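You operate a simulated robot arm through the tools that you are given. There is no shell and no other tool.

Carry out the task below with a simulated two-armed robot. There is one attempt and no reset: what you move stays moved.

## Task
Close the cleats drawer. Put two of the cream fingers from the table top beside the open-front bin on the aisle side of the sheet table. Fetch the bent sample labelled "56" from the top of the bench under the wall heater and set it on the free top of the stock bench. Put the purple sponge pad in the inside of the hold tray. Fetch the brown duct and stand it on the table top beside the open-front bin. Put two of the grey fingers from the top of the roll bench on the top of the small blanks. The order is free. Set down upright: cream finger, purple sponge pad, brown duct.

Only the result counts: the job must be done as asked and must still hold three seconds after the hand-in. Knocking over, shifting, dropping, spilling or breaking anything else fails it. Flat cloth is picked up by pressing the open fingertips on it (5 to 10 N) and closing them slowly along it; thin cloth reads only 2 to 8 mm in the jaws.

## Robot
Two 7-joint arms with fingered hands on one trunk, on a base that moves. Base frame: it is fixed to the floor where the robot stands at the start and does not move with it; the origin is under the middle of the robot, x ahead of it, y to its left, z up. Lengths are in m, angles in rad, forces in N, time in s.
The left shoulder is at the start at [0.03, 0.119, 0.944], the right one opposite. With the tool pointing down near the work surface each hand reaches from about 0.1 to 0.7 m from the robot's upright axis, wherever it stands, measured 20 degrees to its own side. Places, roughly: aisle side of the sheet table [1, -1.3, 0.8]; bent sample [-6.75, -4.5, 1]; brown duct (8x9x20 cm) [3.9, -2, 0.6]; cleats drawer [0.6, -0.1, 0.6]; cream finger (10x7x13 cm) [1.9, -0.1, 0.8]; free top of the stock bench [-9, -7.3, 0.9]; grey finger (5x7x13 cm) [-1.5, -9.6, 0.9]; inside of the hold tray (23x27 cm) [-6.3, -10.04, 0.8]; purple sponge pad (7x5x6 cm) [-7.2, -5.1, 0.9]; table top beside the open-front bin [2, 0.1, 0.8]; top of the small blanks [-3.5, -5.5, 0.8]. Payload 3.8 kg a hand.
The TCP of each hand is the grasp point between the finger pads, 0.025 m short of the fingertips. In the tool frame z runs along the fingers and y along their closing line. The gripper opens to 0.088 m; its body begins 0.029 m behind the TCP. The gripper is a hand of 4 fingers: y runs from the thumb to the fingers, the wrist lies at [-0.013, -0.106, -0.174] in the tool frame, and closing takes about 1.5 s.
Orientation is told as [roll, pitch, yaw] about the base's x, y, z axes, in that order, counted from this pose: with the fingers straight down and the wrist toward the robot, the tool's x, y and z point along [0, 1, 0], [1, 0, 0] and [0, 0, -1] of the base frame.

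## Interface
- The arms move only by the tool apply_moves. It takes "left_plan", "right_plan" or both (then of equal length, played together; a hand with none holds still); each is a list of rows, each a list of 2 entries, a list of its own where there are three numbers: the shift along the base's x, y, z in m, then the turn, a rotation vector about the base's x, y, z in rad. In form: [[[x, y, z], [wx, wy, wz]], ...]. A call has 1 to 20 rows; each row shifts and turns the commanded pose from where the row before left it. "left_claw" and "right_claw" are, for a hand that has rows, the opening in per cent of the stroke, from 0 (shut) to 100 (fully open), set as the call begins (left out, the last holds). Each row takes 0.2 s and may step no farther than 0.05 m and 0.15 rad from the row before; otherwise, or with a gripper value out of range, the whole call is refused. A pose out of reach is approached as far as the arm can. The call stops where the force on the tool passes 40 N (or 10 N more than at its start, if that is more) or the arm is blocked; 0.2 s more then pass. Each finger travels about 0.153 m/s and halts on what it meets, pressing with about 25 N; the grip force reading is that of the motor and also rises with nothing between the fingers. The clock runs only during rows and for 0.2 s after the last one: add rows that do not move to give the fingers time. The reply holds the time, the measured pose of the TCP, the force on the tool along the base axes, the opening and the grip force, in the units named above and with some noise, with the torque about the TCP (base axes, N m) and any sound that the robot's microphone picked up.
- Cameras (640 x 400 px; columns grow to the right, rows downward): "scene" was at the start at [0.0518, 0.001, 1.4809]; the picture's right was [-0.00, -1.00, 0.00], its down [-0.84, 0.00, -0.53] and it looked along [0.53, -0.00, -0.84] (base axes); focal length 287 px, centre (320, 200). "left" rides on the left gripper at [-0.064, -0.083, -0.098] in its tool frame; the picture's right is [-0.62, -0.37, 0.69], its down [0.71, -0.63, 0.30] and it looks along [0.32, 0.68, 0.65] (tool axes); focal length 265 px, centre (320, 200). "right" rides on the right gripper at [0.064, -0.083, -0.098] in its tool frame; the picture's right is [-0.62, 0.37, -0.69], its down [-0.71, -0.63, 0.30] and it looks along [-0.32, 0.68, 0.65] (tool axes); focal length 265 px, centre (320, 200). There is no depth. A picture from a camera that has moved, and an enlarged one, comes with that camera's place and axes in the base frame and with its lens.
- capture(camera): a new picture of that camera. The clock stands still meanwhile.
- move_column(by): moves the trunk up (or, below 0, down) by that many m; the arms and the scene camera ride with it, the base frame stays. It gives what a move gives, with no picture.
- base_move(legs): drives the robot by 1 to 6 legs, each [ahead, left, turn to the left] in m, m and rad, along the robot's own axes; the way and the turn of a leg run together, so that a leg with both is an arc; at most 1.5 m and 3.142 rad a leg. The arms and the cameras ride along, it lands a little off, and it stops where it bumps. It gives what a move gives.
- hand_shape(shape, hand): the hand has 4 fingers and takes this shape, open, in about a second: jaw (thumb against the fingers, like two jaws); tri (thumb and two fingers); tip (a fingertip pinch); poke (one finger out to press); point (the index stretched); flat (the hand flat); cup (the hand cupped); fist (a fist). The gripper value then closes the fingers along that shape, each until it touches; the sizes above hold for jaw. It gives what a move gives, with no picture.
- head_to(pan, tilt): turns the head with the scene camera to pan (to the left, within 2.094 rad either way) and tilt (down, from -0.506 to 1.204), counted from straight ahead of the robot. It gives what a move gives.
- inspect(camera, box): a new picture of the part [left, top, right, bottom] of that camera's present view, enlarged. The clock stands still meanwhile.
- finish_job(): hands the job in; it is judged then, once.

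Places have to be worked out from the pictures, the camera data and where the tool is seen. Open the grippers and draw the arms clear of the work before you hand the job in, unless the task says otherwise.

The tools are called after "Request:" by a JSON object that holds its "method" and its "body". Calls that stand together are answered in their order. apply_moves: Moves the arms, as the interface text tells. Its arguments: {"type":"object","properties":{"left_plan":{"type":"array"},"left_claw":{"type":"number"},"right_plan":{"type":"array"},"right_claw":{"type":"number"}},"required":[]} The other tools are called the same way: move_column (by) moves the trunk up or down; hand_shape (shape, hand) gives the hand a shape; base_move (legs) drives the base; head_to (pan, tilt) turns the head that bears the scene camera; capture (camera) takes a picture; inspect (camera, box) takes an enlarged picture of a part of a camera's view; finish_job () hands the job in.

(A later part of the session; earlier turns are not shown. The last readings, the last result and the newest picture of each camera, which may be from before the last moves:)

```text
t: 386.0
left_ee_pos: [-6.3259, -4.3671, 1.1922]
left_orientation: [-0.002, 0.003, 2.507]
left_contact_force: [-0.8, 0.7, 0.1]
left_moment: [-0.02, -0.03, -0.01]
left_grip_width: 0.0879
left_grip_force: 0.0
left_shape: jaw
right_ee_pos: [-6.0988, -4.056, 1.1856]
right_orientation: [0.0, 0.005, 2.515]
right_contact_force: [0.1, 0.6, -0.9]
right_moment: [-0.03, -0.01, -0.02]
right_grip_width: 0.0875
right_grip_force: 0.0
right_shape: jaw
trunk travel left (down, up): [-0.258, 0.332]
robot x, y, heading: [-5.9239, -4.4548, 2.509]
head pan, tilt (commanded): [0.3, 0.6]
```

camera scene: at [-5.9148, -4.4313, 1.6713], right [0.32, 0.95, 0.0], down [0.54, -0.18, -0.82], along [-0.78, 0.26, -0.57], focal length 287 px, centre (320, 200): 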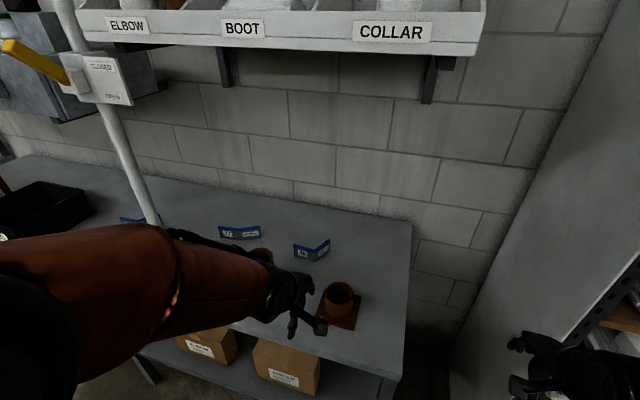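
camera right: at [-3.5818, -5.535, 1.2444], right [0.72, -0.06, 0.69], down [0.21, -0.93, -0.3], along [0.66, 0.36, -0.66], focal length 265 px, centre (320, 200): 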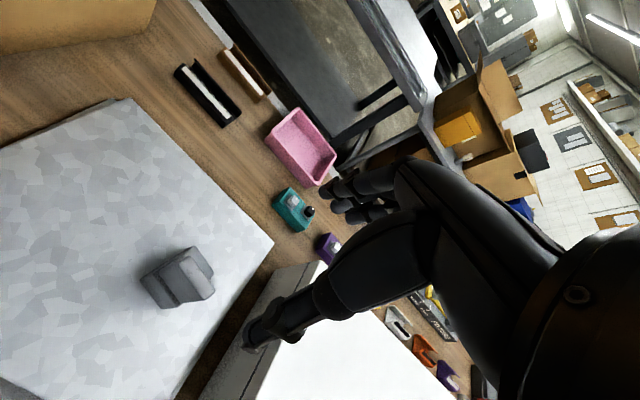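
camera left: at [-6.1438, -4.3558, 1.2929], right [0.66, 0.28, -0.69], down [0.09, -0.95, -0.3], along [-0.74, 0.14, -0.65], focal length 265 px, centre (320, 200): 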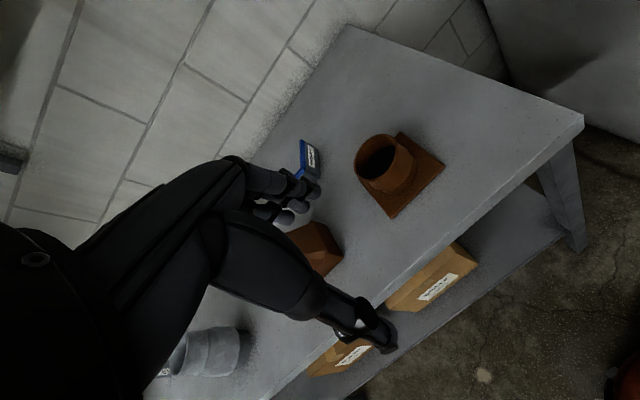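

Request:
{"method": "apply_moves", "body": {"left_claw": 100, "left_plan": [[[-0.0408, 0.0146, -0.01], [0, 0, 0]], [[-0.0408, 0.0146, -0.01], [0, 0, 0]], [[-0.0408, 0.0146, -0.01], [0, 0, 0]], [[-0.0408, 0.0146, -0.01], [0, 0, 0]], [[-0.0408, 0.0146, -0.01], [0, 0, 0]], [[-0.0408, 0.0146, -0.01], [0, 0, 0]], [[-0.0408, 0.0146, -0.01], [0, 0, 0]], [[-0.0408, 0.0146, -0.01], [0, 0, 0]], [[0, 0, 0], [0, 0, 0]]]}}

Request:
{"method": "capture", "body": {"camera": "left"}}

Request:
{"method": "capture", "body": {"camera": "scene"}}

```text
t: 388.0
left_ee_pos: [-6.6505, -4.2494, 1.1148]
left_orientation: [0.0, 0.0, 2.506]
left_contact_force: [0.6, 0.6, 0.5]
left_moment: [-0.02, -0.02, -0.01]
left_grip_width: 0.0879
left_grip_force: 0.0
left_shape: jaw
right_ee_pos: [-6.0966, -4.0568, 1.1851]
right_orientation: [0.004, 0.003, 2.514]
right_contact_force: [-0.9, 0.0, 0.2]
right_moment: [0.02, -0.01, -0.03]
right_grip_width: 0.0876
right_grip_force: 0.0
right_shape: jaw
trunk travel left (down, up): [-0.258, 0.332]
robot x, y, heading: [-5.921, -4.4555, 2.514]
head pan, tilt (commanded): [0.3, 0.6]
```

```text
taken
camera left: at [-6.5446, -4.2468, 1.2135], right [0.67, 0.28, -0.69], down [0.08, -0.95, -0.3], along [-0.74, 0.14, -0.66], focal length 265 px, centre (320, 200)
```

left: 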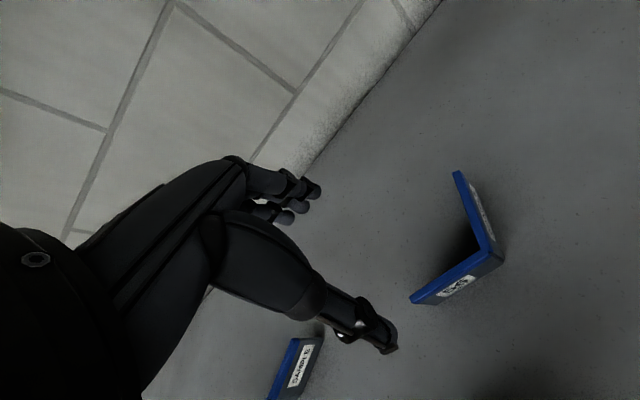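

```text
taken
camera scene: at [-5.9881, -4.4394, 1.6714], right [0.32, 0.95, 0.0], down [0.53, -0.18, -0.83], along [-0.78, 0.27, -0.56], focal length 287 px, centre (320, 200)
```

scene: 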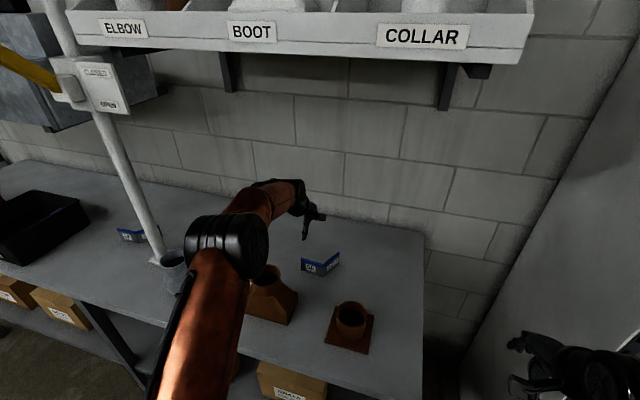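

Request:
{"method": "inspect", "body": {"camera": "left", "box": [380, 150, 540, 330]}}

```text
2.22 times, centred on (460, 240) of left
camera zoom: at [-6.5446, -4.2468, 1.2135], right [0.67, 0.28, -0.69], down [0.08, -0.95, -0.3], along [-0.74, 0.14, -0.66], focal length 590 px, centre (9, 111)
```

zoom: 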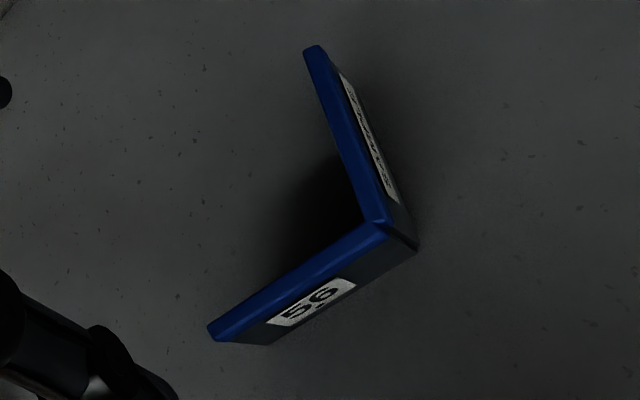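

The leaf lies just under the TCP; I yaw slightly (-0.06) and descend to z≈0.93.

Request:
{"method": "apply_moves", "body": {"left_plan": [[[0, -0.002, -0.04], [0, 0, -0.06]], [[0, 0, -0.04], [0, 0, 0]], [[0, 0, -0.04], [0, 0, 0]], [[0, 0, -0.04], [0, 0, 0]], [[0, 0, -0.015], [0, 0, 0]], [[0, 0, -0.01], [0, 0, 0]]]}}

Request:
{"method": "capture", "body": {"camera": "left"}}

Request:
{"method": "inspect", "body": {"camera": "scene", "box": [240, 180, 400, 320]}}

```text
t: 389.4
left_ee_pos: [-6.6492, -4.2518, 0.9304]
left_orientation: [0.0, 0.002, 2.447]
left_contact_force: [0.0, -0.4, 1.0]
left_moment: [-0.04, -0.02, 0.03]
left_grip_width: 0.0876
left_grip_force: 0.1
left_shape: jaw
right_ee_pos: [-6.0995, -4.0558, 1.1857]
right_orientation: [0.0, 0.004, 2.515]
right_contact_force: [0.4, 0.5, 0.3]
right_moment: [0.02, -0.04, 0.0]
right_grip_width: 0.0877
right_grip_force: 0.0
right_shape: jaw
trunk travel left (down, up): [-0.258, 0.332]
robot x, y, heading: [-5.9231, -4.4571, 2.511]
head pan, tilt (commanded): [0.3, 0.6]
```

```text
taken
camera left: at [-6.545, -4.2551, 1.0281], right [0.68, 0.24, -0.69], down [0.03, -0.95, -0.3], along [-0.73, 0.19, -0.65], focal length 265 px, centre (320, 200)
```

left: 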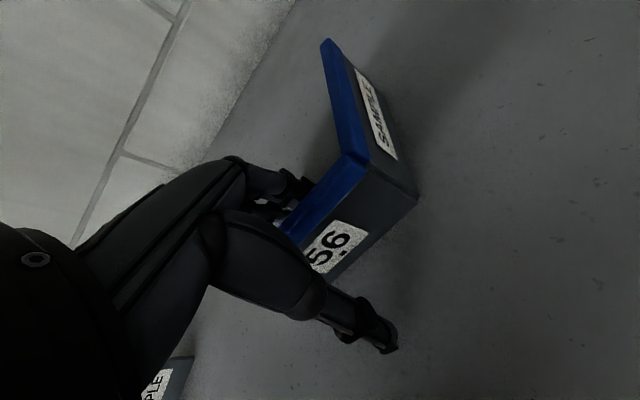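

```text
2.86 times, centred on (320, 250) of scene
camera zoom: at [-5.9897, -4.4389, 1.6713], right [0.32, 0.95, 0.0], down [0.54, -0.18, -0.82], along [-0.78, 0.27, -0.57], focal length 820 px, centre (320, 57)
```

zoom: 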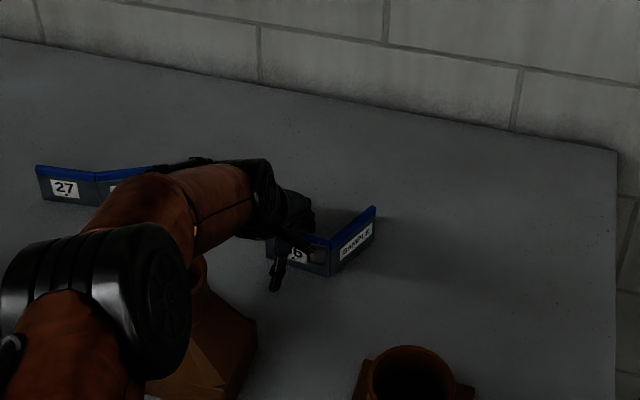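

Fingers are behind the "56" leaf and the thumb in front. I close the hand.

Request:
{"method": "apply_moves", "body": {"left_claw": 0, "left_plan": [[[0, 0, 0], [0, 0, 0]], [[0, 0, 0], [0, 0, 0]], [[0, 0, 0], [0, 0, 0]], [[0, 0, 0], [0, 0, 0]], [[0, 0, 0], [0, 0, 0]], [[0, 0, 0], [0, 0, 0]], [[0, 0, 0], [0, 0, 0]], [[0, 0, 0], [0, 0, 0]]]}}

Request:
{"method": "capture", "body": {"camera": "left"}}

```text
t: 391.2
left_ee_pos: [-6.6488, -4.2513, 0.9297]
left_orientation: [0.001, 0.001, 2.447]
left_contact_force: [0.7, 0.1, -0.3]
left_moment: [0.01, 0.01, 0.0]
left_grip_width: 0.0001
left_grip_force: 25.2
left_shape: jaw
right_ee_pos: [-6.0984, -4.0558, 1.1853]
right_orientation: [0.001, 0.006, 2.515]
right_contact_force: [0.5, 0.4, 0.6]
right_moment: [0.0, 0.0, -0.02]
right_grip_width: 0.0878
right_grip_force: 0.1
right_shape: jaw
trunk travel left (down, up): [-0.258, 0.332]
robot x, y, heading: [-5.9288, -4.4577, 2.511]
head pan, tilt (commanded): [0.3, 0.6]
```

```text
taken
camera left: at [-6.5447, -4.2551, 1.0282], right [0.68, 0.24, -0.69], down [0.03, -0.95, -0.3], along [-0.73, 0.19, -0.65], focal length 265 px, centre (320, 200)
```

left: 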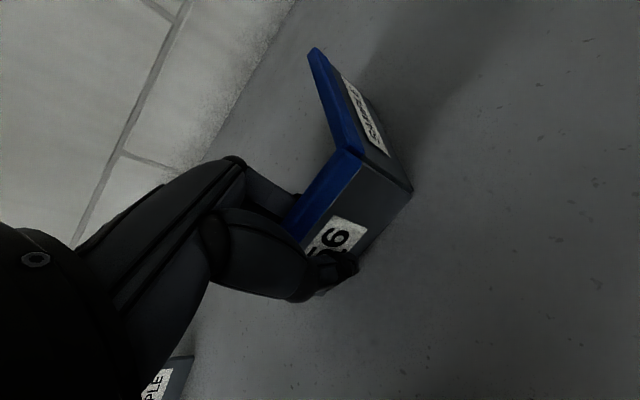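

The plate sits between thumb and fingers (thin plate reads ~0). I lift a little and check whether it comes along.

Request:
{"method": "apply_moves", "body": {"left_plan": [[[0, 0, 0.01], [0, 0, 0]], [[0, 0, 0.015], [0, 0, 0]], [[0, 0, 0.025], [0, 0, 0]]]}}

Request:
{"method": "capture", "body": {"camera": "left"}}

Request:
{"method": "inspect", "body": {"camera": "scene", "box": [240, 180, 400, 320]}}

```text
t: 392.0
left_ee_pos: [-6.6488, -4.2529, 0.9807]
left_orientation: [-0.001, 0.003, 2.446]
left_contact_force: [0.5, 0.4, -1.2]
left_moment: [-0.02, -0.01, -0.02]
left_grip_width: 0.0
left_grip_force: 25.2
left_shape: jaw
right_ee_pos: [-6.0983, -4.0564, 1.1852]
right_orientation: [0.0, 0.005, 2.517]
right_contact_force: [0.3, -0.1, 0.5]
right_moment: [0.0, -0.02, -0.03]
right_grip_width: 0.0877
right_grip_force: 0.0
right_shape: jaw
trunk travel left (down, up): [-0.258, 0.332]
robot x, y, heading: [-5.9232, -4.4591, 2.514]
head pan, tilt (commanded): [0.3, 0.6]
```

```text
taken
camera left: at [-6.544, -4.2553, 1.079], right [0.68, 0.24, -0.69], down [0.03, -0.95, -0.3], along [-0.73, 0.19, -0.66], focal length 265 px, centre (320, 200)
```

left: 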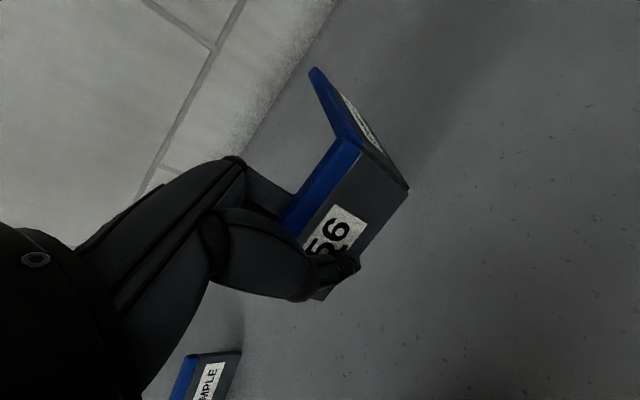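

```text
2.86 times, centred on (320, 250) of scene
camera zoom: at [-5.9889, -4.439, 1.6714], right [0.32, 0.95, 0.0], down [0.53, -0.18, -0.83], along [-0.78, 0.27, -0.56], focal length 820 px, centre (320, 57)
```

zoom: 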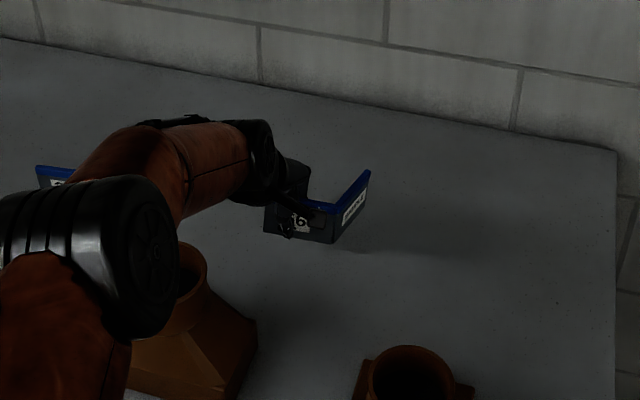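

Sample 56 is held. Before planning the next passage I check my base's footprint: the right hand camera's lower-left corner should show its edge.

Request:
{"method": "apply_moves", "body": {"left_plan": [[[0, 0, 0.04], [0, 0, 0]], [[0, 0, 0.04], [0, 0, 0]], [[0, 0, 0.04], [0, 0, 0]], [[0, 0, 0.03], [0, 0, 0]]]}}

Request:
{"method": "capture", "body": {"camera": "right"}}

Request:
{"method": "inspect", "body": {"camera": "right", "box": [0, 280, 160, 400]}}

Request:
{"method": "capture", "body": {"camera": "left"}}

```text
t: 393.0
left_ee_pos: [-6.6484, -4.2516, 1.1294]
left_orientation: [0.001, 0.003, 2.447]
left_contact_force: [-0.3, -0.6, -0.9]
left_moment: [-0.08, 0.01, -0.01]
left_grip_width: 0.0001
left_grip_force: 24.5
left_shape: jaw
right_ee_pos: [-6.0968, -4.0561, 1.1851]
right_orientation: [0.001, 0.005, 2.514]
right_contact_force: [0.7, 0.6, -0.2]
right_moment: [-0.03, -0.02, -0.01]
right_grip_width: 0.0879
right_grip_force: 0.0
right_shape: jaw
trunk travel left (down, up): [-0.258, 0.332]
robot x, y, heading: [-5.9233, -4.4571, 2.515]
head pan, tilt (commanded): [0.3, 0.6]
```

```text
taken
camera right: at [-6.069, -4.1579, 1.283], right [0.06, 0.72, 0.69], down [0.93, 0.21, -0.3], along [-0.36, 0.66, -0.66], focal length 265 px, centre (320, 200)
```

right: 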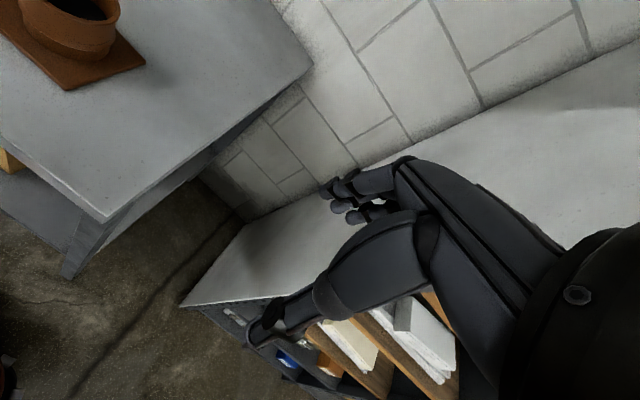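

```text
3.33 times, centred on (80, 340) of right
camera zoom: at [-6.069, -4.1579, 1.283], right [0.06, 0.72, 0.69], down [0.93, 0.21, -0.3], along [-0.36, 0.66, -0.66], focal length 885 px, centre (1120, -267)
```

zoom: 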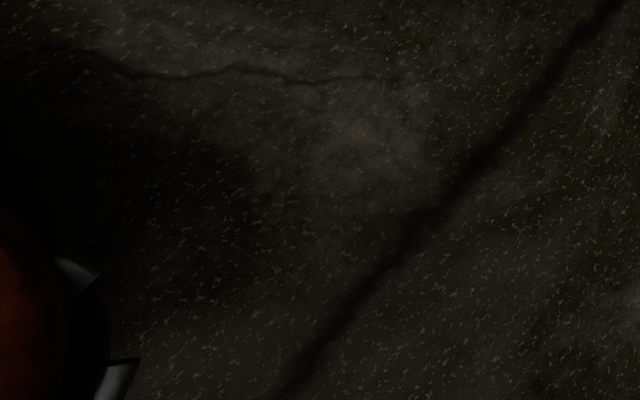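

```text
taken
camera left: at [-6.5437, -4.2553, 1.2292], right [0.68, 0.24, -0.69], down [0.03, -0.95, -0.3], along [-0.73, 0.19, -0.66], focal length 265 px, centre (320, 200)
```

left: 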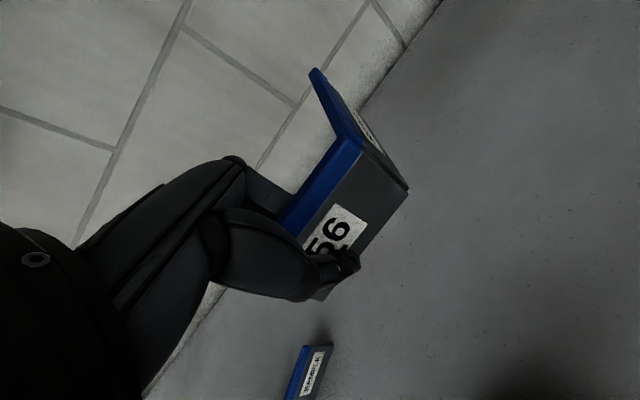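

The base's wheels reach about 0.30 m diagonally but only ~0.2 m fore-aft, so strafing through the 0.7 m gap between the bench and the floor carton is fine if my arms point away from the bench's pipe and valve handles. I pull the left hand (with 56) in, shift right, raise the trunk and turn around.

Request:
{"method": "apply_moves", "body": {"left_plan": [[[0.0414, -0.0177, 0.02], [0, 0, 0]], [[0.0414, -0.0177, 0.02], [0, 0, 0]], [[0.0414, -0.0177, 0.02], [0, 0, 0]], [[0.0414, -0.0177, 0.02], [0, 0, 0]], [[0.0414, -0.0177, 0.02], [0, 0, 0.03]], [[0.0414, -0.0177, 0.02], [0, 0, 0.03]], [[0.0414, -0.0177, 0.02], [0, 0, 0]]]}}

Request:
{"method": "base_move", "body": {"legs": [[0, -0.32, 0]]}}

Request:
{"method": "move_column", "body": {"by": 0.25}}

Request:
{"method": "base_move", "body": {"legs": [[0, 0, 3.141]]}}

Request:
{"method": "capture", "body": {"camera": "left"}}

```text
t: 394.6
left_ee_pos: [-6.3581, -4.3781, 1.2692]
left_orientation: [0.0, -0.002, 2.508]
left_contact_force: [-0.4, -1.1, -0.7]
left_moment: [-0.09, 0.0, 0.0]
left_grip_width: 0.0001
left_grip_force: 25.4
left_shape: jaw
right_ee_pos: [-6.0971, -4.0582, 1.1859]
right_orientation: [0.0, 0.003, 2.516]
right_contact_force: [0.7, -0.8, -0.3]
right_moment: [-0.02, 0.02, 0.03]
right_grip_width: 0.0879
right_grip_force: 0.0
right_shape: jaw
trunk travel left (down, up): [-0.258, 0.332]
robot x, y, heading: [-5.9239, -4.4553, 2.51]
head pan, tilt (commanded): [0.3, 0.6]
```

```text
t: 396.7
left_ee_pos: [-6.1707, -4.1161, 1.2705]
left_orientation: [-0.001, 0.002, 2.511]
left_contact_force: [-0.4, 0.2, -0.5]
left_moment: [-0.04, 0.0, 0.01]
left_grip_width: 0.0002
left_grip_force: 25.2
left_shape: jaw
right_ee_pos: [-5.911, -3.796, 1.1847]
right_orientation: [0.001, 0.005, 2.518]
right_contact_force: [0.0, 0.4, 0.2]
right_moment: [-0.01, 0.0, -0.04]
right_grip_width: 0.0881
right_grip_force: 0.0
right_shape: jaw
trunk travel left (down, up): [-0.258, 0.332]
robot x, y, heading: [-5.7338, -4.199, 2.516]
head pan, tilt (commanded): [0.3, 0.6]
```

```text
t: 399.3
left_ee_pos: [-6.1715, -4.1167, 1.5192]
left_orientation: [0.0, 0.002, 2.511]
left_contact_force: [-0.1, 1.1, -1.9]
left_moment: [-0.04, 0.01, 0.0]
left_grip_width: 0.0001
left_grip_force: 24.7
left_shape: jaw
right_ee_pos: [-5.9093, -3.7956, 1.4352]
right_orientation: [0.0, 0.005, 2.516]
right_contact_force: [0.1, -0.1, 0.5]
right_moment: [-0.02, 0.0, -0.04]
right_grip_width: 0.0876
right_grip_force: 0.1
right_shape: jaw
trunk travel left (down, up): [-0.508, 0.082]
robot x, y, heading: [-5.733, -4.1963, 2.513]
head pan, tilt (commanded): [0.3, 0.6]
```

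```text
t: 407.1
left_ee_pos: [-5.2975, -4.2677, 1.5189]
left_orientation: [0.0, 0.003, -0.616]
left_contact_force: [0.9, -0.1, -1.9]
left_moment: [0.02, 0.04, -0.02]
left_grip_width: 0.0002
left_grip_force: 25.5
left_shape: jaw
right_ee_pos: [-5.5513, -4.5939, 1.4359]
right_orientation: [-0.001, 0.006, -0.604]
right_contact_force: [-0.1, -0.1, 0.1]
right_moment: [0.0, -0.01, 0.03]
right_grip_width: 0.0878
right_grip_force: 0.1
right_shape: jaw
trunk travel left (down, up): [-0.508, 0.082]
robot x, y, heading: [-5.7332, -4.198, -0.61]
head pan, tilt (commanded): [0.3, 0.6]
```

```text
taken
camera left: at [-5.4022, -4.2725, 1.6186], right [-0.66, -0.29, -0.69], down [-0.1, 0.95, -0.3], along [0.74, -0.13, -0.66], focal length 265 px, centre (320, 200)
```

left: 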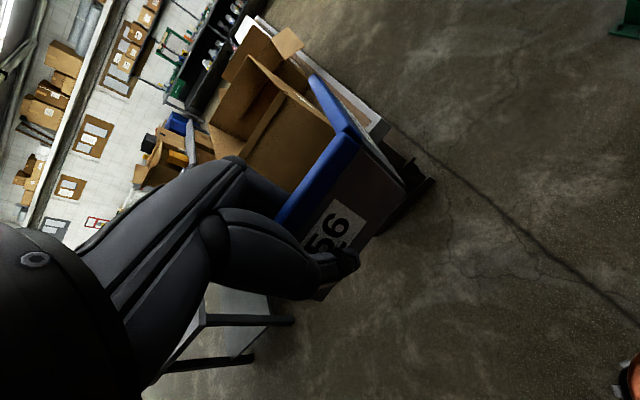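

Turned around (now facing away from the bench). I look to my right along the passage before strafing through it.

Request:
{"method": "base_move", "body": {"legs": [[-0.02, -0.3, -0.018]]}}

Request:
{"method": "head_to", "body": {"pan": -1.57, "tilt": 0.8}}

Request:
{"method": "capture", "body": {"camera": "scene"}}

```text
t: 409.1
left_ee_pos: [-5.4904, -4.5098, 1.519]
left_orientation: [-0.002, 0.002, -0.634]
left_contact_force: [0.8, -0.3, -1.1]
left_moment: [0.03, 0.02, -0.02]
left_grip_width: 0.0002
left_grip_force: 24.8
left_shape: jaw
right_ee_pos: [-5.7497, -4.8296, 1.4349]
right_orientation: [-0.001, 0.006, -0.625]
right_contact_force: [-0.3, -0.5, -0.9]
right_moment: [0.03, -0.01, -0.04]
right_grip_width: 0.0877
right_grip_force: 0.0
right_shape: jaw
trunk travel left (down, up): [-0.508, 0.082]
robot x, y, heading: [-5.925, -4.4264, -0.629]
head pan, tilt (commanded): [0.3, 0.6]
```

```text
t: 411.0
left_ee_pos: [-5.4888, -4.51, 1.5195]
left_orientation: [-0.001, 0.003, -0.633]
left_contact_force: [-0.2, 0.6, -2.7]
left_moment: [0.07, 0.0, -0.02]
left_grip_width: 0.0002
left_grip_force: 25.1
left_shape: jaw
right_ee_pos: [-5.7503, -4.8306, 1.4355]
right_orientation: [-0.001, 0.004, -0.625]
right_contact_force: [0.2, 0.2, -0.2]
right_moment: [-0.02, -0.01, 0.01]
right_grip_width: 0.0877
right_grip_force: 0.1
right_shape: jaw
trunk travel left (down, up): [-0.508, 0.082]
robot x, y, heading: [-5.9275, -4.4288, -0.632]
head pan, tilt (commanded): [-1.571, 0.799]
```

```text
taken
camera scene: at [-5.9868, -4.483, 1.9045], right [-0.81, 0.59, 0.0], down [0.42, 0.58, -0.7], along [-0.41, -0.56, -0.72], focal length 287 px, centre (320, 200)
```

scene: 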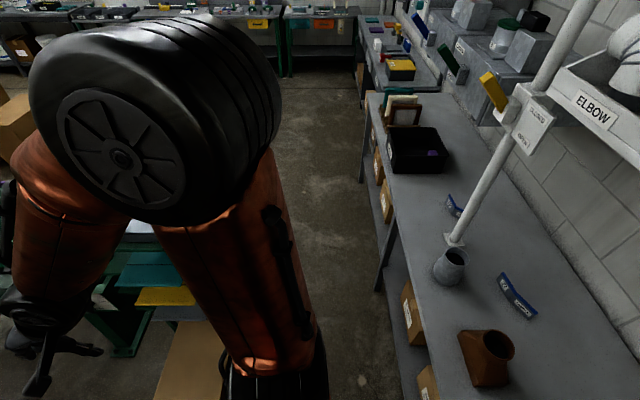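

The passage is clear. I strafe along it to beyond the brake's end stand.

Request:
{"method": "base_move", "body": {"legs": [[0, -1.0, 0], [0, -0.9, 0]]}}

Request:
{"method": "head_to", "body": {"pan": 0.0, "tilt": 0.5}}

Request:
{"method": "capture", "body": {"camera": "scene"}}

Request:
{"method": "head_to", "body": {"pan": -1.57, "tilt": 0.5}}

Request:
{"method": "capture", "body": {"camera": "scene"}}

```text
t: 420.5
left_ee_pos: [-6.5905, -6.0464, 1.5196]
left_orientation: [0.0, 0.001, -0.62]
left_contact_force: [0.6, 1.0, -1.8]
left_moment: [0.06, 0.01, 0.03]
left_grip_width: 0.0
left_grip_force: 25.1
left_shape: jaw
right_ee_pos: [-6.8472, -6.3699, 1.4365]
right_orientation: [0.001, 0.006, -0.613]
right_contact_force: [-0.1, -0.1, -1.0]
right_moment: [-0.01, 0.01, 0.0]
right_grip_width: 0.0876
right_grip_force: 0.0
right_shape: jaw
trunk travel left (down, up): [-0.508, 0.082]
robot x, y, heading: [-7.0265, -5.9718, -0.61]
head pan, tilt (commanded): [-1.571, 0.799]
```

```text
t: 422.1
left_ee_pos: [-6.5898, -6.0467, 1.5194]
left_orientation: [0.001, 0.004, -0.62]
left_contact_force: [0.4, -0.7, -1.0]
left_moment: [0.06, 0.04, 0.01]
left_grip_width: 0.0
left_grip_force: 24.8
left_shape: jaw
right_ee_pos: [-6.8479, -6.37, 1.4363]
right_orientation: [0.0, 0.005, -0.614]
right_contact_force: [-0.5, 0.2, 0.1]
right_moment: [0.01, -0.02, -0.02]
right_grip_width: 0.088
right_grip_force: 0.1
right_shape: jaw
trunk travel left (down, up): [-0.508, 0.082]
robot x, y, heading: [-7.0272, -5.9717, -0.612]
head pan, tilt (commanded): [0.0, 0.499]
```

```text
taken
camera scene: at [-6.9672, -6.0128, 1.9304], right [-0.58, -0.82, 0.0], down [-0.39, 0.28, -0.88], along [0.72, -0.51, -0.48], focal length 287 px, centre (320, 200)
```

scene: 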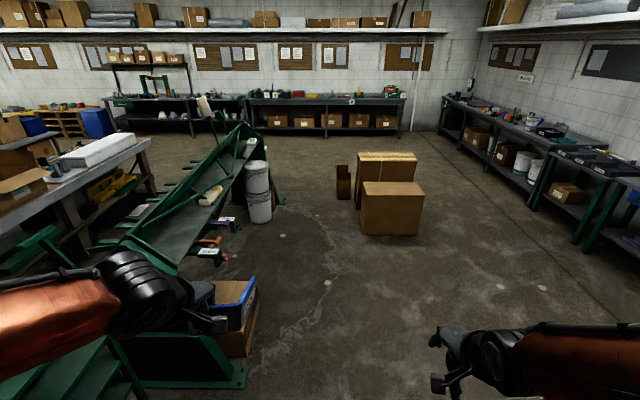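

```text
t: 423.8
left_ee_pos: [-6.5907, -6.0471, 1.5202]
left_orientation: [0.001, 0.003, -0.621]
left_contact_force: [0.5, -1.1, -0.6]
left_moment: [0.06, -0.03, 0.0]
left_grip_width: 0.0001
left_grip_force: 25.5
left_shape: jaw
right_ee_pos: [-6.8473, -6.3708, 1.4348]
right_orientation: [0.0, 0.005, -0.613]
right_contact_force: [-0.3, 0.9, 0.8]
right_moment: [-0.04, 0.01, -0.04]
right_grip_width: 0.0875
right_grip_force: 0.0
right_shape: jaw
trunk travel left (down, up): [-0.508, 0.082]
robot x, y, heading: [-7.0255, -5.971, -0.611]
head pan, tilt (commanded): [-1.571, 0.499]
```

```text
taken
camera scene: at [-7.094, -6.0348, 1.9304], right [-0.82, 0.58, 0.0], down [0.28, 0.39, -0.88], along [-0.51, -0.72, -0.48], focal length 287 px, centre (320, 200)
```

scene: 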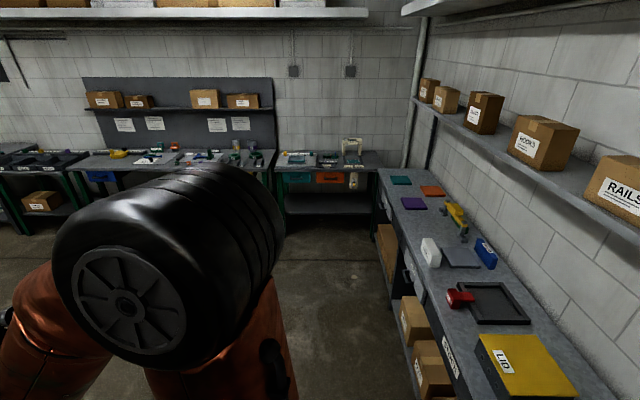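

I'm past the gap. I move out onto the open floor, turn to face the bench again, and lower the trunk so that the arms stay well below the wall valve handles (z≈1.55).

Request:
{"method": "base_move", "body": {"legs": [[0.6, -0.15, 0], [0, 0, -3.13]]}}

Request:
{"method": "move_column", "body": {"by": -0.25}}

Request:
{"method": "head_to", "body": {"pan": 0.0, "tilt": 0.35}}

Request:
{"method": "capture", "body": {"camera": "scene"}}

```text
t: 434.6
left_ee_pos: [-7.0556, -6.3732, 1.5197]
left_orientation: [0.001, 0.001, 2.529]
left_contact_force: [0.4, 1.0, -1.0]
left_moment: [-0.06, 0.02, 0.0]
left_grip_width: 0.0002
left_grip_force: 24.8
left_shape: jaw
right_ee_pos: [-6.8013, -6.0477, 1.4356]
right_orientation: [0.0, 0.005, 2.537]
right_contact_force: [-0.8, -0.6, 0.3]
right_moment: [0.01, 0.0, -0.02]
right_grip_width: 0.0878
right_grip_force: 0.0
right_shape: jaw
trunk travel left (down, up): [-0.508, 0.082]
robot x, y, heading: [-6.6183, -6.4465, 2.538]
head pan, tilt (commanded): [-1.571, 0.499]
```

```text
t: 437.2
left_ee_pos: [-7.0559, -6.3738, 1.2691]
left_orientation: [-0.001, 0.004, 2.528]
left_contact_force: [0.5, 0.6, -1.4]
left_moment: [-0.03, -0.01, 0.05]
left_grip_width: 0.0003
left_grip_force: 24.6
left_shape: jaw
right_ee_pos: [-6.8001, -6.048, 1.1863]
right_orientation: [0.0, 0.006, 2.537]
right_contact_force: [0.1, 0.7, -0.1]
right_moment: [-0.02, -0.03, -0.03]
right_grip_width: 0.0877
right_grip_force: 0.1
right_shape: jaw
trunk travel left (down, up): [-0.258, 0.332]
robot x, y, heading: [-6.6162, -6.4429, 2.535]
head pan, tilt (commanded): [-1.571, 0.499]
```

```text
t: 438.9
left_ee_pos: [-7.0552, -6.3743, 1.2698]
left_orientation: [0.001, 0.002, 2.53]
left_contact_force: [-0.4, 0.2, -1.2]
left_moment: [-0.05, -0.02, 0.01]
left_grip_width: 0.0002
left_grip_force: 25.8
left_shape: jaw
right_ee_pos: [-6.801, -6.0482, 1.1864]
right_orientation: [0.0, 0.006, 2.539]
right_contact_force: [0.0, -0.8, -0.1]
right_moment: [0.01, 0.01, -0.03]
right_grip_width: 0.0879
right_grip_force: 0.0
right_shape: jaw
trunk travel left (down, up): [-0.258, 0.332]
robot x, y, heading: [-6.6212, -6.4452, 2.534]
head pan, tilt (commanded): [0.0, 0.351]
```

```text
taken
camera scene: at [-6.6761, -6.4014, 1.6941], right [0.57, 0.82, 0.0], down [0.28, -0.2, -0.94], along [-0.77, 0.54, -0.34], focal length 287 px, centre (320, 200)
```

scene: 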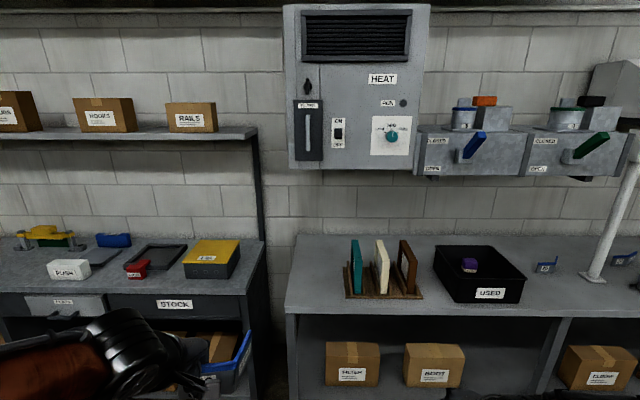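

The purple pad stands in the USED tray right of the pad rack. I drive up so that it is in front of my right hand.

Request:
{"method": "base_move", "body": {"legs": [[0.3, 0, -0.021], [0, -0.54, 0], [0.28, 0, 0]]}}

Request:
{"method": "head_to", "body": {"pan": -0.2, "tilt": 0.75}}

Request:
{"method": "capture", "body": {"camera": "scene"}}

Request:
{"method": "capture", "body": {"camera": "right"}}

```text
t: 445.2
left_ee_pos: [-7.2124, -5.5902, 1.2689]
left_orientation: [0.001, 0.006, 2.516]
left_contact_force: [-0.4, 0.4, -0.6]
left_moment: [-0.05, 0.0, 0.0]
left_grip_width: 0.0
left_grip_force: 25.2
left_shape: jaw
right_ee_pos: [-6.9541, -5.2676, 1.1848]
right_orientation: [-0.001, 0.006, 2.524]
right_contact_force: [-0.2, 0.7, -0.2]
right_moment: [0.0, -0.02, -0.01]
right_grip_width: 0.0877
right_grip_force: 0.0
right_shape: jaw
trunk travel left (down, up): [-0.258, 0.332]
robot x, y, heading: [-6.7721, -5.6686, 2.519]
head pan, tilt (commanded): [0.0, 0.351]
```

```text
t: 446.1
left_ee_pos: [-7.2111, -5.5912, 1.2697]
left_orientation: [0.0, 0.002, 2.516]
left_contact_force: [-0.7, -0.4, -1.9]
left_moment: [-0.08, 0.0, -0.02]
left_grip_width: 0.0002
left_grip_force: 24.8
left_shape: jaw
right_ee_pos: [-6.9522, -5.2701, 1.1854]
right_orientation: [0.0, 0.005, 2.523]
right_contact_force: [0.6, -0.2, 0.3]
right_moment: [0.03, 0.0, -0.02]
right_grip_width: 0.0877
right_grip_force: 0.0
right_shape: jaw
trunk travel left (down, up): [-0.258, 0.332]
robot x, y, heading: [-6.7738, -5.6688, 2.521]
head pan, tilt (commanded): [-0.201, 0.75]
```

```text
taken
camera scene: at [-6.8132, -5.6188, 1.6585], right [0.73, 0.68, 0.0], down [0.46, -0.5, -0.73], along [-0.5, 0.54, -0.68], focal length 287 px, centre (320, 200)
```

scene: 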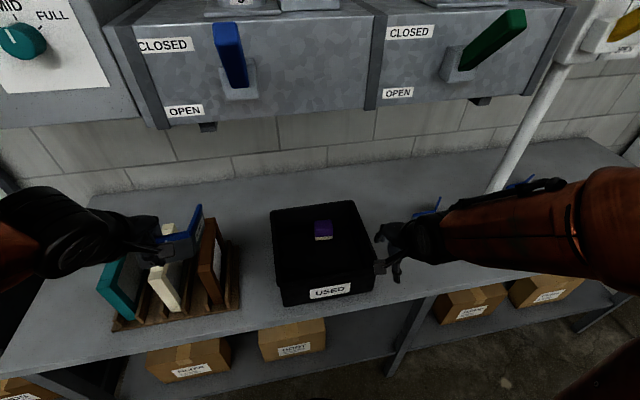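

```text
taken
camera right: at [-6.9226, -5.3713, 1.283], right [0.06, 0.72, 0.69], down [0.93, 0.22, -0.3], along [-0.37, 0.66, -0.66], focal length 265 px, centre (320, 200)
```

right: 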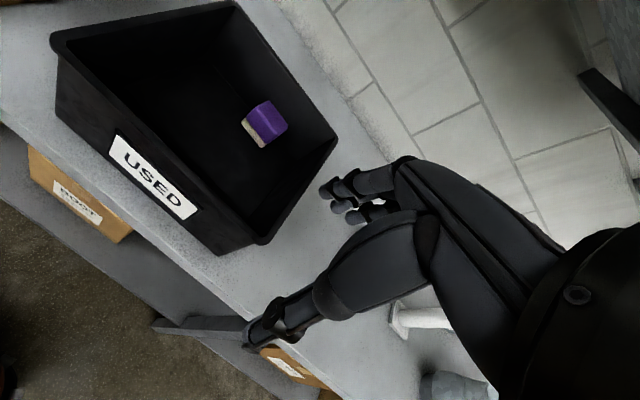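

I zoom in on the pad in both cameras to see its pose and whether it is standing the right way up.

Request:
{"method": "inspect", "body": {"camera": "right", "box": [200, 70, 340, 175]}}

Request:
{"method": "inspect", "body": {"camera": "scene", "box": [260, 190, 400, 310]}}

```text
3.81 times, centred on (270, 122) of right
camera zoom: at [-6.9226, -5.3713, 1.283], right [0.06, 0.72, 0.69], down [0.93, 0.22, -0.3], along [-0.37, 0.66, -0.66], focal length 1011 px, centre (510, 495)
```

zoom: 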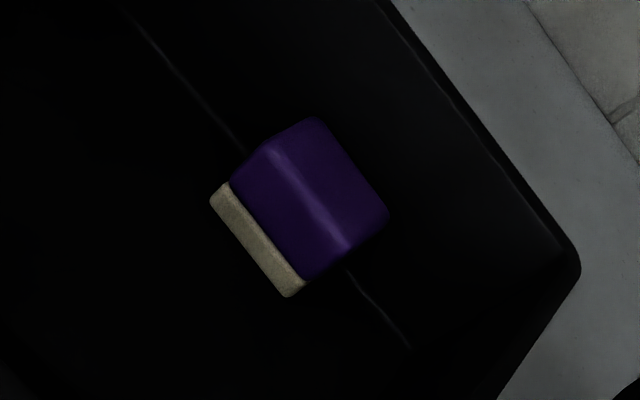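

```text
3.33 times, centred on (330, 250) of scene
camera zoom: at [-6.8132, -5.6188, 1.6585], right [0.73, 0.68, 0.0], down [0.46, -0.5, -0.73], along [-0.5, 0.54, -0.68], focal length 957 px, centre (287, 33)
```

zoom: 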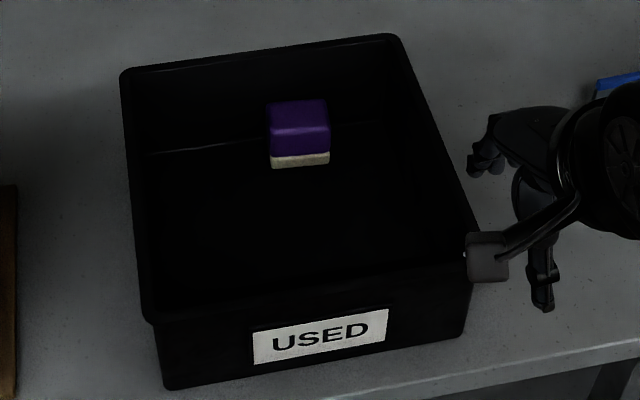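

The pad is upright (cream layer at the bottom), top centre ≈(-7.224,-5.162,0.978), 7 cm side along the bench and close to the tray's back wall; so I'll grip its 7 cm side with the hand yawed 90°. I lower the left hand a bit away from the blue valve handle, edge forward 6 cm, and yaw the right hand.

Request:
{"method": "apply_moves", "body": {"left_plan": [[[0, 0, -0.035], [0, 0, 0]], [[0, 0, -0.035], [0, 0, 0]]]}}

Request:
{"method": "base_move", "body": {"legs": [[0.06, 0, -0.005]]}}

Request:
{"method": "apply_moves", "body": {"right_claw": 100, "right_plan": [[[0, 0, 0], [0, 0, 0.149]], [[0, 0, 0], [0, 0, 0.149]], [[0, 0, 0], [0, 0, 0.149]], [[0, 0, 0], [0, 0, 0.149]], [[0, 0, 0], [0, 0, 0.149]], [[0, 0, 0], [0, 0, 0.149]], [[0, 0, 0], [0, 0, 0.149]], [[0, 0, 0], [0, 0, 0.149]], [[0, 0, 0], [0, 0, 0.149]], [[0, 0, 0], [0, 0, 0.149]], [[0, 0, 0], [0, 0, 0]]]}}

Request:
{"method": "capture", "body": {"camera": "scene"}}

Request:
{"method": "capture", "body": {"camera": "right"}}

```text
t: 446.6
left_ee_pos: [-7.211, -5.5899, 1.2003]
left_orientation: [-0.001, 0.001, 2.513]
left_contact_force: [-0.4, -0.6, -0.5]
left_moment: [-0.01, -0.01, -0.02]
left_grip_width: 0.0
left_grip_force: 25.0
left_shape: jaw
right_ee_pos: [-6.9531, -5.2688, 1.186]
right_orientation: [0.001, 0.005, 2.52]
right_contact_force: [0.3, 0.6, -0.8]
right_moment: [0.01, -0.01, -0.01]
right_grip_width: 0.0876
right_grip_force: 0.1
right_shape: jaw
trunk travel left (down, up): [-0.258, 0.332]
robot x, y, heading: [-6.7751, -5.67, 2.524]
head pan, tilt (commanded): [-0.201, 0.75]
```

```text
t: 447.6
left_ee_pos: [-7.2616, -5.5515, 1.1996]
left_orientation: [0.001, 0.005, 2.512]
left_contact_force: [-0.9, 0.5, -2.0]
left_moment: [-0.06, -0.03, -0.02]
left_grip_width: 0.0
left_grip_force: 25.1
left_shape: jaw
right_ee_pos: [-7.0005, -5.2323, 1.1854]
right_orientation: [0.001, 0.007, 2.518]
right_contact_force: [-0.6, 0.0, -0.3]
right_moment: [-0.03, -0.01, 0.03]
right_grip_width: 0.0879
right_grip_force: 0.2
right_shape: jaw
trunk travel left (down, up): [-0.258, 0.332]
robot x, y, heading: [-6.8241, -5.6326, 2.51]
head pan, tilt (commanded): [-0.201, 0.75]
```

```text
t: 450.0
left_ee_pos: [-7.2599, -5.5534, 1.2015]
left_orientation: [0.0, 0.001, 2.508]
left_contact_force: [0.0, -0.3, -1.3]
left_moment: [-0.02, 0.01, 0.0]
left_grip_width: 0.0001
left_grip_force: 24.9
left_shape: jaw
right_ee_pos: [-6.9989, -5.2339, 1.1852]
right_orientation: [0.0, 0.005, -2.276]
right_contact_force: [-0.1, -0.1, -0.1]
right_moment: [0.0, 0.02, 0.01]
right_grip_width: 0.0877
right_grip_force: 0.0
right_shape: jaw
trunk travel left (down, up): [-0.258, 0.332]
robot x, y, heading: [-6.8223, -5.6363, 2.509]
head pan, tilt (commanded): [-0.201, 0.75]
```

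```text
taken
camera scene: at [-6.8617, -5.5836, 1.6585], right [0.74, 0.68, 0.0], down [0.46, -0.5, -0.73], along [-0.49, 0.54, -0.68], focal length 287 px, centre (320, 200)
```

scene: 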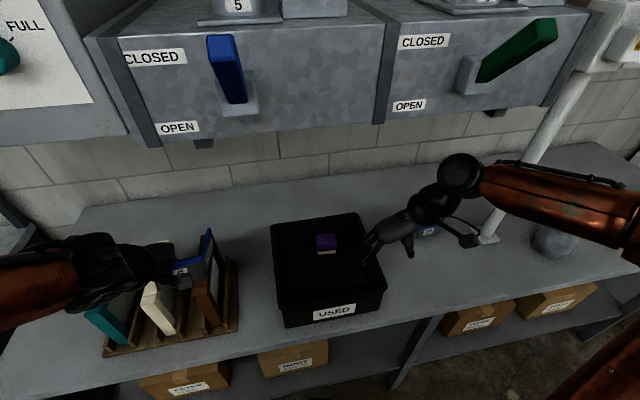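

```text
taken
camera right: at [-6.8967, -5.2131, 1.2829], right [-0.71, 0.12, 0.69], down [-0.14, 0.94, -0.3], along [-0.69, -0.31, -0.66], focal length 265 px, centre (320, 200)
```

right: 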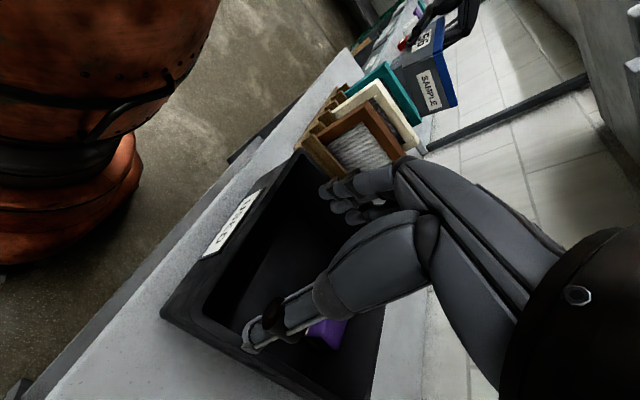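

The hand is yawed and the way is clear. I move it above the pad at z≈1.085 and check alignment.

Request:
{"method": "apply_moves", "body": {"right_plan": [[[-0.0434, 0.0132, -0.02], [0, 0, 0]], [[-0.0434, 0.0132, -0.02], [0, 0, 0]], [[-0.0434, 0.0132, -0.02], [0, 0, 0]], [[-0.0434, 0.0132, -0.02], [0, 0, 0]], [[-0.0434, 0.0132, -0.02], [0, 0, 0]], [[0, 0, 0], [0, 0, 0]]]}}

Request:
{"method": "capture", "body": {"camera": "right"}}

Request:
{"method": "inspect", "body": {"camera": "scene", "box": [260, 180, 420, 300]}}

```text
t: 451.4
left_ee_pos: [-7.2606, -5.5529, 1.1991]
left_orientation: [0.0, 0.002, 2.51]
left_contact_force: [-0.1, 0.9, -1.4]
left_moment: [-0.03, -0.02, 0.01]
left_grip_width: 0.0001
left_grip_force: 25.5
left_shape: jaw
right_ee_pos: [-7.1448, -5.1797, 1.1047]
right_orientation: [0.001, 0.005, -2.279]
right_contact_force: [0.3, 0.2, 0.0]
right_moment: [0.0, -0.01, -0.01]
right_grip_width: 0.088
right_grip_force: 0.1
right_shape: jaw
right hand out of reach, approached as far as the arm can: row 4, 5
trunk travel left (down, up): [-0.258, 0.332]
robot x, y, heading: [-6.8226, -5.6309, 2.515]
head pan, tilt (commanded): [-0.201, 0.75]
```

```text
taken
camera right: at [-7.0429, -5.1587, 1.2022], right [-0.71, 0.12, 0.69], down [-0.13, 0.94, -0.3], along [-0.69, -0.31, -0.66], focal length 265 px, centre (320, 200)
```

right: 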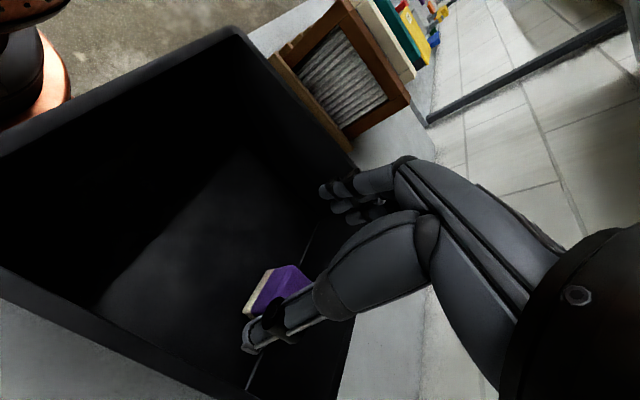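

```text
3.33 times, centred on (340, 240) of scene
camera zoom: at [-6.8625, -5.5825, 1.6584], right [0.74, 0.68, 0.0], down [0.46, -0.5, -0.73], along [-0.49, 0.54, -0.68], focal length 957 px, centre (253, 67)
```

zoom: 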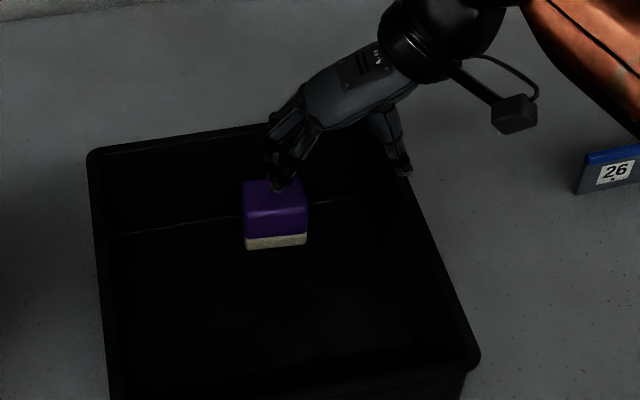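

With the hand yawed 90° the right arm runs out of reach. I'll stand a little further right and turn the base left ~30°, so that less relative yaw is needed; the hand stays at z≈1.10 below the valve boxes and above the tray rim.

Request:
{"method": "base_move", "body": {"legs": [[0, -0.2, 0]]}}

Request:
{"method": "base_move", "body": {"legs": [[0, 0, 0.5]]}}

Request:
{"method": "capture", "body": {"camera": "scene"}}

Request:
{"method": "capture", "body": {"camera": "right"}}

```text
t: 453.0
left_ee_pos: [-7.1406, -5.3899, 1.2002]
left_orientation: [0.002, 0.0, 2.51]
left_contact_force: [0.1, 0.2, -0.6]
left_moment: [-0.07, -0.02, 0.0]
left_grip_width: 0.0002
left_grip_force: 24.7
left_shape: jaw
right_ee_pos: [-7.0259, -5.0171, 1.1054]
right_orientation: [0.0, 0.004, -2.278]
right_contact_force: [-0.4, 0.0, -0.5]
right_moment: [0.03, -0.01, -0.03]
right_grip_width: 0.0881
right_grip_force: 0.0
right_shape: jaw
trunk travel left (down, up): [-0.258, 0.332]
robot x, y, heading: [-6.7057, -5.4702, 2.513]
head pan, tilt (commanded): [-0.201, 0.75]
```

```text
t: 454.8
left_ee_pos: [-7.1256, -5.6102, 1.2008]
left_orientation: [-0.001, 0.0, 3.011]
left_contact_force: [0.2, 0.3, -0.7]
left_moment: [-0.06, -0.06, 0.0]
left_grip_width: 0.0002
left_grip_force: 25.2
left_shape: jaw
right_ee_pos: [-7.2076, -5.2278, 1.106]
right_orientation: [0.0, 0.005, -1.777]
right_contact_force: [0.4, -1.0, -0.1]
right_moment: [-0.01, 0.0, -0.01]
right_grip_width: 0.0878
right_grip_force: 0.0
right_shape: jaw
trunk travel left (down, up): [-0.258, 0.332]
robot x, y, heading: [-6.7069, -5.4706, 3.018]
head pan, tilt (commanded): [-0.201, 0.75]
```

```text
taken
camera scene: at [-6.7633, -5.4465, 1.6584], right [0.32, 0.95, 0.0], down [0.65, -0.22, -0.73], along [-0.69, 0.23, -0.68], focal length 287 px, centre (320, 200)
```

scene: 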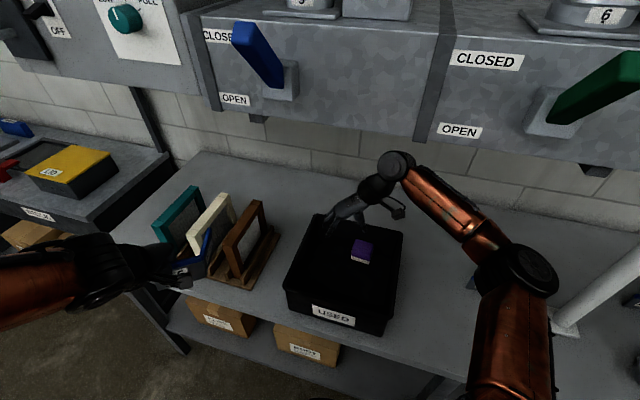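

```text
taken
camera right: at [-7.1271, -5.1609, 1.2025], right [-0.68, -0.24, 0.69], down [-0.57, 0.76, -0.3], along [-0.46, -0.6, -0.66], focal length 265 px, centre (320, 200)
```

right: 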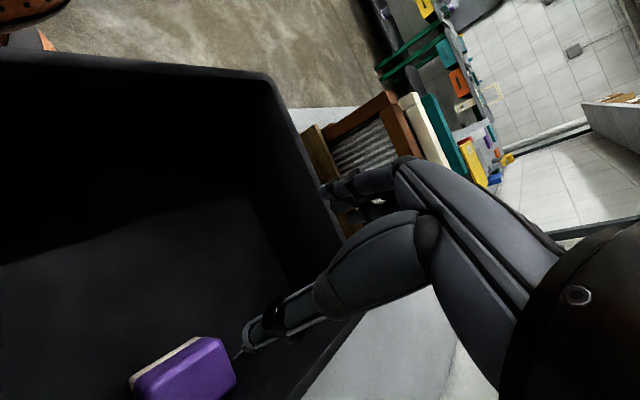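

Now I rotate the right hand back to the needed yaw and centre it over the pad.

Request:
{"method": "apply_moves", "body": {"right_plan": [[[-0.0021, 0.015, 0], [0, 0, -0.1225]], [[-0.0021, 0.015, 0], [0, 0, -0.1225]], [[-0.0021, 0.015, 0], [0, 0, -0.1225]], [[-0.0021, 0.015, 0], [0, 0, -0.1225]], [[0, 0, 0], [0, 0, 0]]]}}

Request:
{"method": "capture", "body": {"camera": "right"}}

Request:
{"method": "inspect", "body": {"camera": "scene", "box": [270, 180, 430, 340]}}

```text
t: 456.0
left_ee_pos: [-7.1264, -5.6104, 1.2004]
left_orientation: [0.0, 0.005, 3.013]
left_contact_force: [0.1, 0.1, -2.1]
left_moment: [0.0, -0.06, 0.03]
left_grip_width: 0.0
left_grip_force: 25.3
left_shape: jaw
right_ee_pos: [-7.2149, -5.1676, 1.1046]
right_orientation: [0.001, 0.006, -2.268]
right_contact_force: [0.6, 0.1, -0.5]
right_moment: [0.02, 0.03, -0.02]
right_grip_width: 0.0877
right_grip_force: 0.0
right_shape: jaw
trunk travel left (down, up): [-0.258, 0.332]
robot x, y, heading: [-6.7043, -5.4707, 3.017]
head pan, tilt (commanded): [-0.201, 0.75]
```

```text
taken
camera right: at [-7.1132, -5.1462, 1.202], right [-0.71, 0.11, 0.69], down [-0.14, 0.94, -0.3], along [-0.68, -0.31, -0.66], focal length 265 px, centre (320, 200)
```

right: 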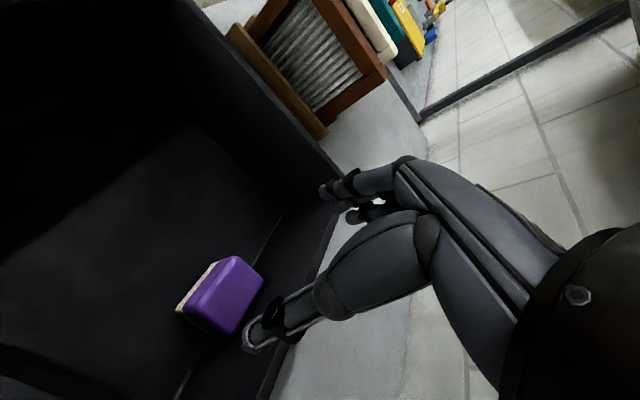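

```text
2.50 times, centred on (350, 260) of scene
camera zoom: at [-6.7635, -5.4464, 1.6584], right [0.32, 0.95, 0.0], down [0.65, -0.22, -0.73], along [-0.69, 0.23, -0.68], focal length 718 px, centre (245, 50)
```

zoom: 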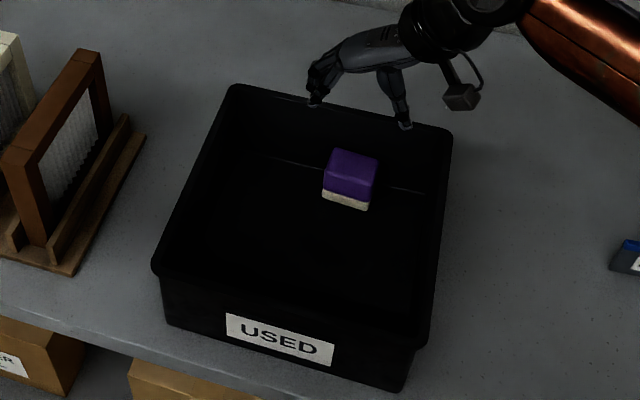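

Request:
{"method": "inspect", "body": {"camera": "right", "box": [150, 220, 310, 360]}}

```text
2.86 times, centred on (230, 290) of right
camera zoom: at [-7.1132, -5.1462, 1.202], right [-0.71, 0.11, 0.69], down [-0.14, 0.94, -0.3], along [-0.68, -0.31, -0.66], focal length 758 px, centre (577, -57)
```

zoom: 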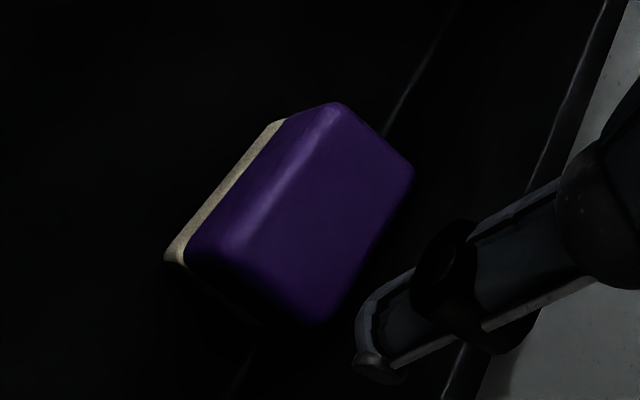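

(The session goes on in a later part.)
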